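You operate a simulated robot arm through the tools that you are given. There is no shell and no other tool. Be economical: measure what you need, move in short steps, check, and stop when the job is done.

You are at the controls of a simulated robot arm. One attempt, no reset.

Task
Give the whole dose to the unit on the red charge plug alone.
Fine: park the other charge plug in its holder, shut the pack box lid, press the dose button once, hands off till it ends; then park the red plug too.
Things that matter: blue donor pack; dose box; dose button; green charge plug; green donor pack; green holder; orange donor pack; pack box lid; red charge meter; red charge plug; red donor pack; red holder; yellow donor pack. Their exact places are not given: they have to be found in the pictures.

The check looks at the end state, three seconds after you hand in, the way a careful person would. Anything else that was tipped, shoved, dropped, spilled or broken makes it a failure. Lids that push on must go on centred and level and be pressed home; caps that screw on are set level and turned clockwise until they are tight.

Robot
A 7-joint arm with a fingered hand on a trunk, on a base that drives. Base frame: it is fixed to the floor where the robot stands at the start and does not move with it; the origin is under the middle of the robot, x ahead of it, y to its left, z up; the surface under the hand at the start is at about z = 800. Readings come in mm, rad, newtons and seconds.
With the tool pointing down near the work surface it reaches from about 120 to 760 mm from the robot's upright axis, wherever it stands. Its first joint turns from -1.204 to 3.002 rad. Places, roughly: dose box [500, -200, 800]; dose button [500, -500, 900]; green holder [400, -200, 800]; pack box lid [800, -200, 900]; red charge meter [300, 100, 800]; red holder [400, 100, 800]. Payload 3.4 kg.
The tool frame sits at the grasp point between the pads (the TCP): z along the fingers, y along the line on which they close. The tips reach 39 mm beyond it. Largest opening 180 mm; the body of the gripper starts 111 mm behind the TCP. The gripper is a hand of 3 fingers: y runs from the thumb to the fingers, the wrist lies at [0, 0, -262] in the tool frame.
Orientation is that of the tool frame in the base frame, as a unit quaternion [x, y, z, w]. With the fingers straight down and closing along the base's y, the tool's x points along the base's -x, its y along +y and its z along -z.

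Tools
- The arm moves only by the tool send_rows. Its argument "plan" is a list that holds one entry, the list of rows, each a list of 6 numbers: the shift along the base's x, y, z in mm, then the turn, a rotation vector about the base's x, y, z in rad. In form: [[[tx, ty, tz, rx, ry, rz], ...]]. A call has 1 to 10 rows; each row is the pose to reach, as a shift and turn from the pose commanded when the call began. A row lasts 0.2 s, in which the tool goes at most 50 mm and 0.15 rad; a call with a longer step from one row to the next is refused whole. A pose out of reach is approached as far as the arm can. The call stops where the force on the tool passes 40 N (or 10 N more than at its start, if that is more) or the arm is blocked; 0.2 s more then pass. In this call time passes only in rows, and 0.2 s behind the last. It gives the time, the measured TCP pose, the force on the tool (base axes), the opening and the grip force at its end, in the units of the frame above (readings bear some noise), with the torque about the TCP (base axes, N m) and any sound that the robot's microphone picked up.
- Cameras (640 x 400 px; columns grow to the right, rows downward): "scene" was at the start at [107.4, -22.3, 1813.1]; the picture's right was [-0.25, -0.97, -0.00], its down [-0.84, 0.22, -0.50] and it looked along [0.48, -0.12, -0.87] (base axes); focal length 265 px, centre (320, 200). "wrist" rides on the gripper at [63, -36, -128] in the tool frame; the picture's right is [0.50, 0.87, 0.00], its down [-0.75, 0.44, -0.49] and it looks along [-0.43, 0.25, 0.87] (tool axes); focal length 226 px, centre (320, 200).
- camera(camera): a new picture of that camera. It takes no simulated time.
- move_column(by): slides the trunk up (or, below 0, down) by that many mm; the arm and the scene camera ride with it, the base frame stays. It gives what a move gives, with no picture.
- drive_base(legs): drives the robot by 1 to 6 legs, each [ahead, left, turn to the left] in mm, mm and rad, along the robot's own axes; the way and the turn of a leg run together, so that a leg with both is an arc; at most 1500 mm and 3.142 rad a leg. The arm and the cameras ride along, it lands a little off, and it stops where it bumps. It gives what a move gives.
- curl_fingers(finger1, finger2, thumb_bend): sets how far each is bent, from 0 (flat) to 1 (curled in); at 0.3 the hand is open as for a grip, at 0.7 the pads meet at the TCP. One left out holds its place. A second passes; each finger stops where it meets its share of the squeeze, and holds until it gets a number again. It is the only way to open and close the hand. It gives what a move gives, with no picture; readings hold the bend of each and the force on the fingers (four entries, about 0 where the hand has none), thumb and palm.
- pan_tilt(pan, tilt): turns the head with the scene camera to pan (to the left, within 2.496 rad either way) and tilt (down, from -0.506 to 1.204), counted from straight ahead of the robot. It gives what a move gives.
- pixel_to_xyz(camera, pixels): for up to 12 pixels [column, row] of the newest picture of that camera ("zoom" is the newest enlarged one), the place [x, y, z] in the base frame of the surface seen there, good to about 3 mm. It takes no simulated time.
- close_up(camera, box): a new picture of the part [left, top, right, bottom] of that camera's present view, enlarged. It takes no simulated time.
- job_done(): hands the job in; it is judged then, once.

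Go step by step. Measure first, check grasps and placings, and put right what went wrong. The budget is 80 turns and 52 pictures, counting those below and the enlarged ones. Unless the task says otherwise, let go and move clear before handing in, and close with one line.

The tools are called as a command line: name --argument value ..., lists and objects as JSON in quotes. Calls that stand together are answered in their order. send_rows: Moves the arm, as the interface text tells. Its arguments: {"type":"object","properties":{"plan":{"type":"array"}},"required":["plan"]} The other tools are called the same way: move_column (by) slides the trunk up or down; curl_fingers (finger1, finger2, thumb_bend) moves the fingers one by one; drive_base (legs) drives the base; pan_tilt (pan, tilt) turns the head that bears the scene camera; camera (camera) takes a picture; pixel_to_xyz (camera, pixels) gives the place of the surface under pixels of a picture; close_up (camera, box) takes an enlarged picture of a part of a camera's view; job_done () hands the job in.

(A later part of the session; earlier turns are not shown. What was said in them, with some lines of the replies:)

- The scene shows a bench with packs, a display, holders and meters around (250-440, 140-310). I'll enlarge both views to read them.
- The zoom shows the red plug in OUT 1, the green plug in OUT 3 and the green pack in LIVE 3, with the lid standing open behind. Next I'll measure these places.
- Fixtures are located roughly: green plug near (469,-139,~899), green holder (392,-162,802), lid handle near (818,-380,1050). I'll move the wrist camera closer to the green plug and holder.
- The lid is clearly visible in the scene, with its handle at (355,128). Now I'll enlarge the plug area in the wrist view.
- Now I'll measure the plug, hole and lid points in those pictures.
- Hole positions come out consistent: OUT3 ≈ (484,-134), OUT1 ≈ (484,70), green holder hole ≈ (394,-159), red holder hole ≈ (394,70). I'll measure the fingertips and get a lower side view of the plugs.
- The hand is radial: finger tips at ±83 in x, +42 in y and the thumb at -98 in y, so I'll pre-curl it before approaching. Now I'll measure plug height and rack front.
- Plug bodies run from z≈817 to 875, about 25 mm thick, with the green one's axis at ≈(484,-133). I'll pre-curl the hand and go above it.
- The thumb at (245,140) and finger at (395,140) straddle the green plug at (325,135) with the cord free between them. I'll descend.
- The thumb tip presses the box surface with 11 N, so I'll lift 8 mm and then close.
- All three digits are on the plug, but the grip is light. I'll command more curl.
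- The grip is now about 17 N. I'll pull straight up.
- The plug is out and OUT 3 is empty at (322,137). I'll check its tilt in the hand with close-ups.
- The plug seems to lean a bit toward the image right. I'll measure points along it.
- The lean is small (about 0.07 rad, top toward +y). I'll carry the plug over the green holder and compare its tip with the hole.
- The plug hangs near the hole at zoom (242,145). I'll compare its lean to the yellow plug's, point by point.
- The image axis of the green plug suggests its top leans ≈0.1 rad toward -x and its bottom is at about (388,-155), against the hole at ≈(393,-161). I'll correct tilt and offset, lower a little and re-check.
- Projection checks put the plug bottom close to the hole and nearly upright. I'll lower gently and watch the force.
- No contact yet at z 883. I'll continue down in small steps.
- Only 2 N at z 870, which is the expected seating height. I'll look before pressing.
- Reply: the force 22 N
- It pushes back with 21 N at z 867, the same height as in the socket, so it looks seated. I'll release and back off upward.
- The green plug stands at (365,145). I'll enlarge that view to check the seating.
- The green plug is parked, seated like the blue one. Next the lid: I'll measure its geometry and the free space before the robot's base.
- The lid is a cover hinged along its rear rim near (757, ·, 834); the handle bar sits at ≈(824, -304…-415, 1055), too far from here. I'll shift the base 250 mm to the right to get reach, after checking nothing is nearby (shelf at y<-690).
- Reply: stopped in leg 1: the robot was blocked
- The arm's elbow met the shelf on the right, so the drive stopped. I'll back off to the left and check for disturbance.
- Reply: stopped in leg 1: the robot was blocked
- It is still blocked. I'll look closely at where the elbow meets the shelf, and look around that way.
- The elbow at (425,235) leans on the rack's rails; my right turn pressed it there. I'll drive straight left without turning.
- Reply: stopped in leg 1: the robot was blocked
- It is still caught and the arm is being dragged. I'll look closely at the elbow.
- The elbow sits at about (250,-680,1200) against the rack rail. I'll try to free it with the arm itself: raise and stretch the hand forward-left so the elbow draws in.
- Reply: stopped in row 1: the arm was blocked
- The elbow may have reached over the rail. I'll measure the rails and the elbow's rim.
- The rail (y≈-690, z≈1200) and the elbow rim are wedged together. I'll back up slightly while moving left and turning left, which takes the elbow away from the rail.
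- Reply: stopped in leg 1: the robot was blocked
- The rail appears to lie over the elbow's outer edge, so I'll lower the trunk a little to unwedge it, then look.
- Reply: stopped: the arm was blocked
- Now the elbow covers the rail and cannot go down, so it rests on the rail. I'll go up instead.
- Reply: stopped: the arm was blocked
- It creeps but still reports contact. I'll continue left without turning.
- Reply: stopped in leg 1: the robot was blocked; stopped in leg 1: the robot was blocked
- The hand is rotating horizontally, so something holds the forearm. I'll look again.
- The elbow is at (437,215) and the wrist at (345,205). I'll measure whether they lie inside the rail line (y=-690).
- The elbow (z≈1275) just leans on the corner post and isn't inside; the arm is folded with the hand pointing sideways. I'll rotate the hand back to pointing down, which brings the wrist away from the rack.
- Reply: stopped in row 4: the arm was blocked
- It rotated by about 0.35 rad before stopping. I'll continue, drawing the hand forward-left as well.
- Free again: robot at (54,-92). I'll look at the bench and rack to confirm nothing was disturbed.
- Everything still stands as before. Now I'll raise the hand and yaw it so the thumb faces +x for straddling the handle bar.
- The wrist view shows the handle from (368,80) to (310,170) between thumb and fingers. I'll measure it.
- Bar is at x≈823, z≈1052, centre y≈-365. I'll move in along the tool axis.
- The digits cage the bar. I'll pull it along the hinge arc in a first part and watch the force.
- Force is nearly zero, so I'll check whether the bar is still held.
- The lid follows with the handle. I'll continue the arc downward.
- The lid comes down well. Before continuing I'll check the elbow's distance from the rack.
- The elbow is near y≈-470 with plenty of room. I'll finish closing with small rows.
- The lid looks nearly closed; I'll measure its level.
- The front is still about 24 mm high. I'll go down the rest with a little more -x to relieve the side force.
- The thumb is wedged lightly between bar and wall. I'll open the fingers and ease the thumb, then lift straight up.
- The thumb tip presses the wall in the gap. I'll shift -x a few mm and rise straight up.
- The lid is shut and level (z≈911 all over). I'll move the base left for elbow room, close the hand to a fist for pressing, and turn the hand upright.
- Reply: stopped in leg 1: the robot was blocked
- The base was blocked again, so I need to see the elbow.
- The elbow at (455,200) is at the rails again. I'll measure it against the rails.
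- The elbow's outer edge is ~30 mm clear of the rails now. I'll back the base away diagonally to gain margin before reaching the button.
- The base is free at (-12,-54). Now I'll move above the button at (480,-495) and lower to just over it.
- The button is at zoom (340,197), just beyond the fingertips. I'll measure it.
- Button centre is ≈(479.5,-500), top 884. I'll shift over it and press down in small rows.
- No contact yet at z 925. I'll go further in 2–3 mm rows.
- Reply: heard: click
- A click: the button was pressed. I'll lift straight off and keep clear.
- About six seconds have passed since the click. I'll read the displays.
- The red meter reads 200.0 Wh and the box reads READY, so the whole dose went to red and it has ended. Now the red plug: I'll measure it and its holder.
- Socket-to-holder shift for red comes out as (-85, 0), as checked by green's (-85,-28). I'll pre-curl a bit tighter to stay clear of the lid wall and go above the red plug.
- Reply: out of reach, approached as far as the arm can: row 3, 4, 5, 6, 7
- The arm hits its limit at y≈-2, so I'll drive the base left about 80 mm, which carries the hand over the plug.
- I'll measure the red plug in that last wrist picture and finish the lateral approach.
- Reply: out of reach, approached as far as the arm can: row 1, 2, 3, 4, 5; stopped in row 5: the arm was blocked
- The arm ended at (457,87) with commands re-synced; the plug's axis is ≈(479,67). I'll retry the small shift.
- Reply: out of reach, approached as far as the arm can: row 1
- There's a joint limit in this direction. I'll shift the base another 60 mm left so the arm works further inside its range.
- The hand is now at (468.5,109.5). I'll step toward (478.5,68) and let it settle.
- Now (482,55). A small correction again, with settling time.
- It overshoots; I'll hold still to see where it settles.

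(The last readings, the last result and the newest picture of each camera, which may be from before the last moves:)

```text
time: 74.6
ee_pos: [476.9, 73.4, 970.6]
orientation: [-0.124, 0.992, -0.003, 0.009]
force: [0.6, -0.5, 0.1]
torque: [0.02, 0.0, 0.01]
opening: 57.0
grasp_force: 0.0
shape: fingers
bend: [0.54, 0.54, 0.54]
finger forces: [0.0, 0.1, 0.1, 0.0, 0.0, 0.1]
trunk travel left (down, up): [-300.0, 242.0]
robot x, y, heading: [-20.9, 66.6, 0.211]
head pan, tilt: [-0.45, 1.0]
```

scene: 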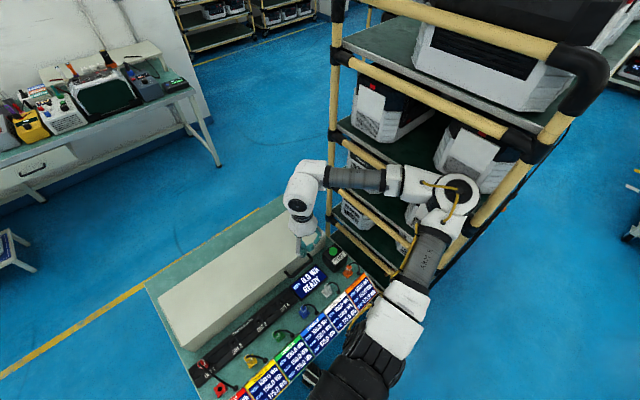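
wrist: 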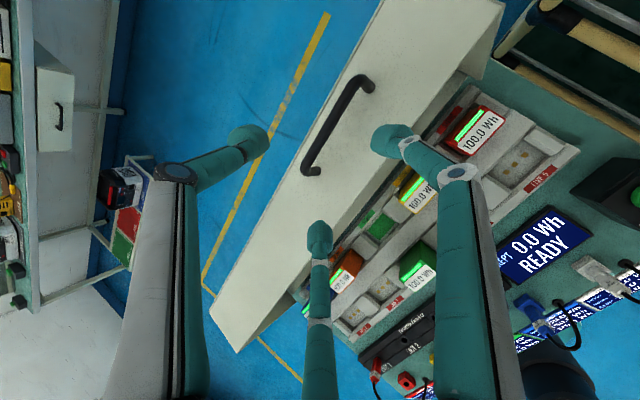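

It is a damped sway settling near y≈71-73. I'll let it settle, then descend over the red plug.

send_rows --plan '[[[0, -3, 0, 0, 0, 0], [0, -3, 0, 0, 0, 0], [0, -3, 0, 0, 0, 0], [0, -3, 0, 0, 0, 0], [0, -3, 0, 0, 0, 0], [0, -3, 0, 0, 0, 0], [0, -3, 0, 0, 0, 0], [0, -3, 0, 0, 0, 0], [0, -3, 0, 0, 0, 0], [0, -3, 0, 0, 0, 0]]]'

send_rows --plan '[[[0, 0, -15, 0, 0, 0], [0, 0, -30, 0, 0, 0], [0, 0, -45, 0, 0, 0], [0, 0, -60, 0, 0, 0], [0, 0, -72, 0, 0, 0], [0, 0, -84, 0, 0, 0], [0, 0, -93, 0, 0, 0], [0, 0, -98, 0, 0, 0], [0, 0, -98, 0, 0, 0], [0, 0, -98, 0, 0, 0]]]'

close_up --camera "wrist" --box '[200, 60, 440, 210]'

```text
time: 76.8
ee_pos: [476.8, 73.3, 969.8]
orientation: [-0.125, 0.992, -0.005, 0.009]
force: [0.5, -0.6, -0.4]
torque: [0.01, 0.01, 0.02]
opening: 57.3
grasp_force: 0.1
shape: fingers
bend: [0.54, 0.54, 0.54]
finger forces: [0.0, 0.0, 0.0, 0.1, 0.0, 0.1]
trunk travel left (down, up): [-300.0, 242.0]
robot x, y, heading: [-19.6, 70.9, 0.218]
head pan, tilt: [-0.45, 1.0]
```

```text
time: 79.0
ee_pos: [475.9, 73.5, 871.6]
orientation: [-0.124, 0.992, -0.003, 0.008]
force: [-0.5, 0.0, 0.8]
torque: [-0.02, -0.02, -0.01]
opening: 57.1
grasp_force: 0.1
shape: fingers
bend: [0.54, 0.54, 0.54]
finger forces: [0.1, 0.0, 0.0, 0.0, 0.0, 0.0]
trunk travel left (down, up): [-300.0, 242.0]
robot x, y, heading: [-21.7, 70.0, 0.219]
head pan, tilt: [-0.45, 1.0]
```

```text
2.67 times, centred on (320, 135) of wrist
```

zoom: 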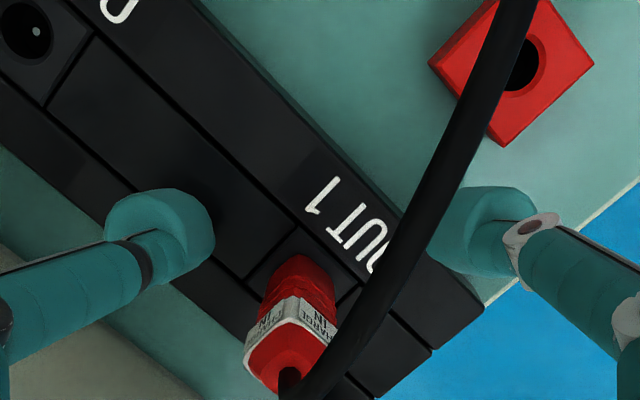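

The digits straddle the red plug, centred to within a few mm. I'll measure, nudge, grip and lift.

pixel_to_xyz --camera "zoom" --pixels '[[524, 66], [300, 265], [295, 290], [285, 312], [265, 355], [310, 345], [290, 355], [435, 70], [590, 65], [500, 140], [30, 25]]'

send_rows --plan '[[[1, -2, 0, 0, 0, 0], [1, -3, 0, 0, 0, 0], [1, -3, 0, 0, 0, 0]]]'

curl_fingers --finger1 0.68 --finger2 0.68 --thumb_bend 0.68

curl_fingers --finger1 0.8 --finger2 0.8 --thumb_bend 0.8

send_rows --plan '[[[0, 0, 8, 0, 0, 0], [0, 0, 18, 0, 0, 0], [0, 0, 30, 0, 0, 0], [0, 0, 42, 0, 0, 0], [0, 0, 55, 0, 0, 0], [0, 0, 55, 0, 0, 0]]]'

```text
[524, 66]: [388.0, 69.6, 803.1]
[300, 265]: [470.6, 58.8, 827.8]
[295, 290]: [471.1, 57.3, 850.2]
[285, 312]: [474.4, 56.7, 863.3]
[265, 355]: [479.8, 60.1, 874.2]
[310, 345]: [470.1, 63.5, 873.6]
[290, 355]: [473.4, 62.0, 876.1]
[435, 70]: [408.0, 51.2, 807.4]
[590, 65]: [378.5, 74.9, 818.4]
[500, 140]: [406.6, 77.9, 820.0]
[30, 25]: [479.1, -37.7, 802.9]
```

```text
time: 79.8
ee_pos: [477.7, 69.6, 871.3]
orientation: [-0.123, 0.992, -0.003, 0.009]
force: [0.2, -0.1, 0.0]
torque: [0.0, 0.03, 0.01]
opening: 57.1
grasp_force: 0.1
shape: fingers
bend: [0.54, 0.54, 0.54]
finger forces: [0.0, 0.0, 0.1, 0.1, 0.0, 0.0]
trunk travel left (down, up): [-300.0, 242.0]
robot x, y, heading: [-22.1, 71.0, 0.218]
head pan, tilt: [-0.45, 1.0]
```

```text
time: 80.8
ee_pos: [476.4, 69.3, 871.1]
orientation: [-0.124, 0.992, -0.003, 0.008]
force: [1.2, -3.6, -1.0]
torque: [-0.18, -0.01, -0.01]
opening: 10.4
grasp_force: 2.5
shape: fingers
bend: [0.67, 0.67, 0.65]
finger forces: [0.7, 1.0, 0.0, 0.0, 4.4, 0.0]
trunk travel left (down, up): [-300.0, 242.0]
robot x, y, heading: [-24.0, 69.3, 0.218]
head pan, tilt: [-0.45, 1.0]
```

```text
time: 81.8
ee_pos: [477.9, 69.7, 871.5]
orientation: [-0.124, 0.992, -0.004, 0.009]
force: [-0.2, -3.1, -5.7]
torque: [-0.16, -0.01, 0.01]
opening: 7.7
grasp_force: 19.3
shape: fingers
bend: [0.71, 0.7, 0.69]
finger forces: [11.0, 11.1, 0.0, 0.0, 17.1, 0.0]
trunk travel left (down, up): [-300.0, 242.0]
robot x, y, heading: [-19.2, 72.0, 0.216]
head pan, tilt: [-0.45, 1.0]
```

```text
time: 83.2
ee_pos: [476.9, 70.3, 926.6]
orientation: [-0.125, 0.992, -0.003, 0.007]
force: [0.2, 0.6, -0.8]
torque: [-0.01, -0.01, -0.02]
opening: 7.8
grasp_force: 20.5
shape: fingers
bend: [0.71, 0.7, 0.7]
finger forces: [12.2, 11.9, 0.0, 0.0, 15.6, 0.0]
trunk travel left (down, up): [-300.0, 242.0]
robot x, y, heading: [-21.3, 70.5, 0.217]
head pan, tilt: [-0.45, 1.0]
```

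The grip is even and the red plug is out. I'll carry it over its holder (-85,-1), settle, and check with my last picture.

send_rows --plan '[[[-15, 0, 0, 0, 0, 0], [-32, 0, 0, 0, 0, 0], [-50, -1, 0, 0, 0, 0], [-68, -1, 0, 0, 0, 0], [-80, -1, 0, 0, 0, 0], [-85, -1, -8, 0, 0, 0], [-85, -1, -16, 0, 0, 0], [-85, -1, -22, 0, 0, 0], [-85, -1, -22, 0, 0, 0], [-85, -1, -22, 0, 0, 0]]]'

send_rows --plan '[[[0, 0, 0, 0, 0, 0], [0, 0, 0, 0, 0, 0], [0, 0, 0, 0, 0, 0], [0, 0, 0, 0, 0, 0], [0, 0, 0, 0, 0, 0]]]'

close_up --camera "wrist" --box '[220, 60, 420, 220]'

```text
time: 85.4
ee_pos: [391.2, 68.2, 904.3]
orientation: [-0.124, 0.992, -0.004, 0.008]
force: [-0.1, -0.7, -1.3]
torque: [0.01, -0.01, 0.02]
opening: 7.6
grasp_force: 19.5
shape: fingers
bend: [0.71, 0.7, 0.7]
finger forces: [12.1, 11.8, 0.1, 0.0, 15.6, 0.0]
trunk travel left (down, up): [-300.0, 242.0]
robot x, y, heading: [-16.4, 75.0, 0.216]
head pan, tilt: [-0.45, 1.0]
```

```text
time: 86.6
ee_pos: [392.4, 69.0, 905.4]
orientation: [-0.123, 0.992, -0.003, 0.007]
force: [-0.2, 0.0, -0.6]
torque: [0.02, 0.0, -0.02]
opening: 7.3
grasp_force: 20.2
shape: fingers
bend: [0.71, 0.7, 0.7]
finger forces: [12.2, 11.9, 0.0, 0.0, 15.6, 0.0]
trunk travel left (down, up): [-300.0, 242.0]
robot x, y, heading: [-21.3, 70.1, 0.213]
head pan, tilt: [-0.45, 1.0]
```

```text
2.50 times, centred on (320, 140) of wrist
5 turns are left
```

zoom: 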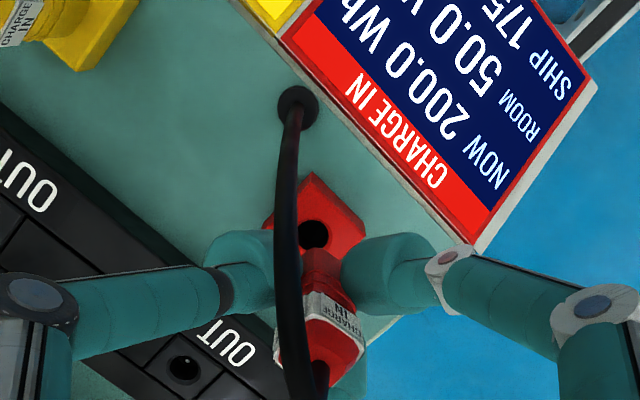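

The plug hangs over its hole at zoom (313,234), offset by about 2–3 mm. I'll correct (+2,-2) and lower gently.

send_rows --plan '[[[1, -1, 0, 0, 0, 0], [2, -2, -4, 0, 0, 0], [2, -2, -10, 0, 0, 0], [2, -2, -16, 0, 0, 0], [2, -2, -21, 0, 0, 0], [2, -2, -25, 0, 0, 0], [2, -2, -29, 0, 0, 0], [2, -2, -32, 0, 0, 0], [2, -2, -35, 0, 0, 0]]]'

```text
time: 88.6
ee_pos: [394.5, 66.9, 872.0]
orientation: [-0.125, 0.992, -0.003, 0.009]
force: [0.6, -0.4, 5.2]
torque: [-0.03, -0.01, 0.0]
opening: 7.7
grasp_force: 21.1
shape: fingers
bend: [0.71, 0.7, 0.7]
finger forces: [12.5, 12.4, 0.0, 0.1, 16.8, 0.1]
trunk travel left (down, up): [-300.0, 242.0]
robot x, y, heading: [-20.4, 67.6, 0.217]
head pan, tilt: [-0.45, 1.0]
4 turns are left
```

It went in smoothly to z 872 with 5 N, the seating height. I'll press home, release and rise straight up.

send_rows --plan '[[[0, 0, -2, 0, 0, 0], [0, 0, -4, 0, 0, 0], [0, 0, -4, 0, 0, 0]]]'

curl_fingers --finger1 0.5 --finger2 0.5 --thumb_bend 0.5

send_rows --plan '[[[0, 0, 8, 0, 0, 0], [0, 0, 25, 0, 0, 0], [0, 0, 50, 0, 0, 0], [0, 0, 80, 0, 0, 0], [0, 0, 115, 0, 0, 0], [0, 0, 150, 0, 0, 0], [0, 0, 170, 0, 0, 0]]]'

```text
time: 89.4
ee_pos: [393.6, 66.0, 868.5]
orientation: [-0.123, 0.992, -0.004, 0.01]
force: [1.4, -2.1, 31.5]
torque: [-0.15, -0.11, 0.01]
opening: 7.5
grasp_force: 26.1
shape: fingers
bend: [0.72, 0.71, 0.71]
finger forces: [14.5, 14.3, 0.0, 0.0, 22.5, 0.1]
trunk travel left (down, up): [-300.0, 242.0]
robot x, y, heading: [-20.9, 68.5, 0.215]
head pan, tilt: [-0.45, 1.0]
```

```text
time: 90.4
ee_pos: [394.1, 65.7, 866.1]
orientation: [-0.124, 0.992, -0.004, 0.008]
force: [-0.2, -0.5, -0.4]
torque: [-0.05, 0.0, 0.0]
opening: 72.1
grasp_force: 0.0
shape: fingers
bend: [0.5, 0.5, 0.5]
finger forces: [0.0, 0.0, 0.0, 0.0, 0.0, 0.0]
trunk travel left (down, up): [-300.0, 242.0]
robot x, y, heading: [-19.7, 67.2, 0.213]
head pan, tilt: [-0.45, 1.0]
```

```text
time: 92.0
ee_pos: [393.1, 66.6, 1036.5]
orientation: [-0.125, 0.992, -0.004, 0.008]
force: [-1.0, -0.4, 0.3]
torque: [0.0, 0.0, -0.01]
opening: 72.3
grasp_force: 0.1
shape: fingers
bend: [0.5, 0.5, 0.5]
finger forces: [0.0, 0.1, 0.0, 0.0, 0.0, 0.0]
trunk travel left (down, up): [-300.0, 242.0]
robot x, y, heading: [-20.0, 72.2, 0.217]
head pan, tilt: [-0.45, 1.0]
3 turns are left
```

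It bore 31 N at the seat and the hand came away freely with no force. I'll try one last look if any picture remains.

close_up --camera "scene" --box '[200, 190, 430, 335]'

```text
refused: no pictures are left
2 turns are left
```

No pictures are left. By the readings, the red plug went in to its seating height and was released cleanly, so I'm handing in.

job_done

```text
The job is handed in.
```

The red unit took the whole 100 Wh dose (its meter went from 100 to 200), with the green plug parked, the lid shut and the button pressed once. I parked the red plug afterwards, but its seating is judged from force and height only because the pictures had run out. While driving, the arm's elbow also caught on the storage rack to the right of the bench. It took several moves to free, and later pictures showed nothing shifted there.
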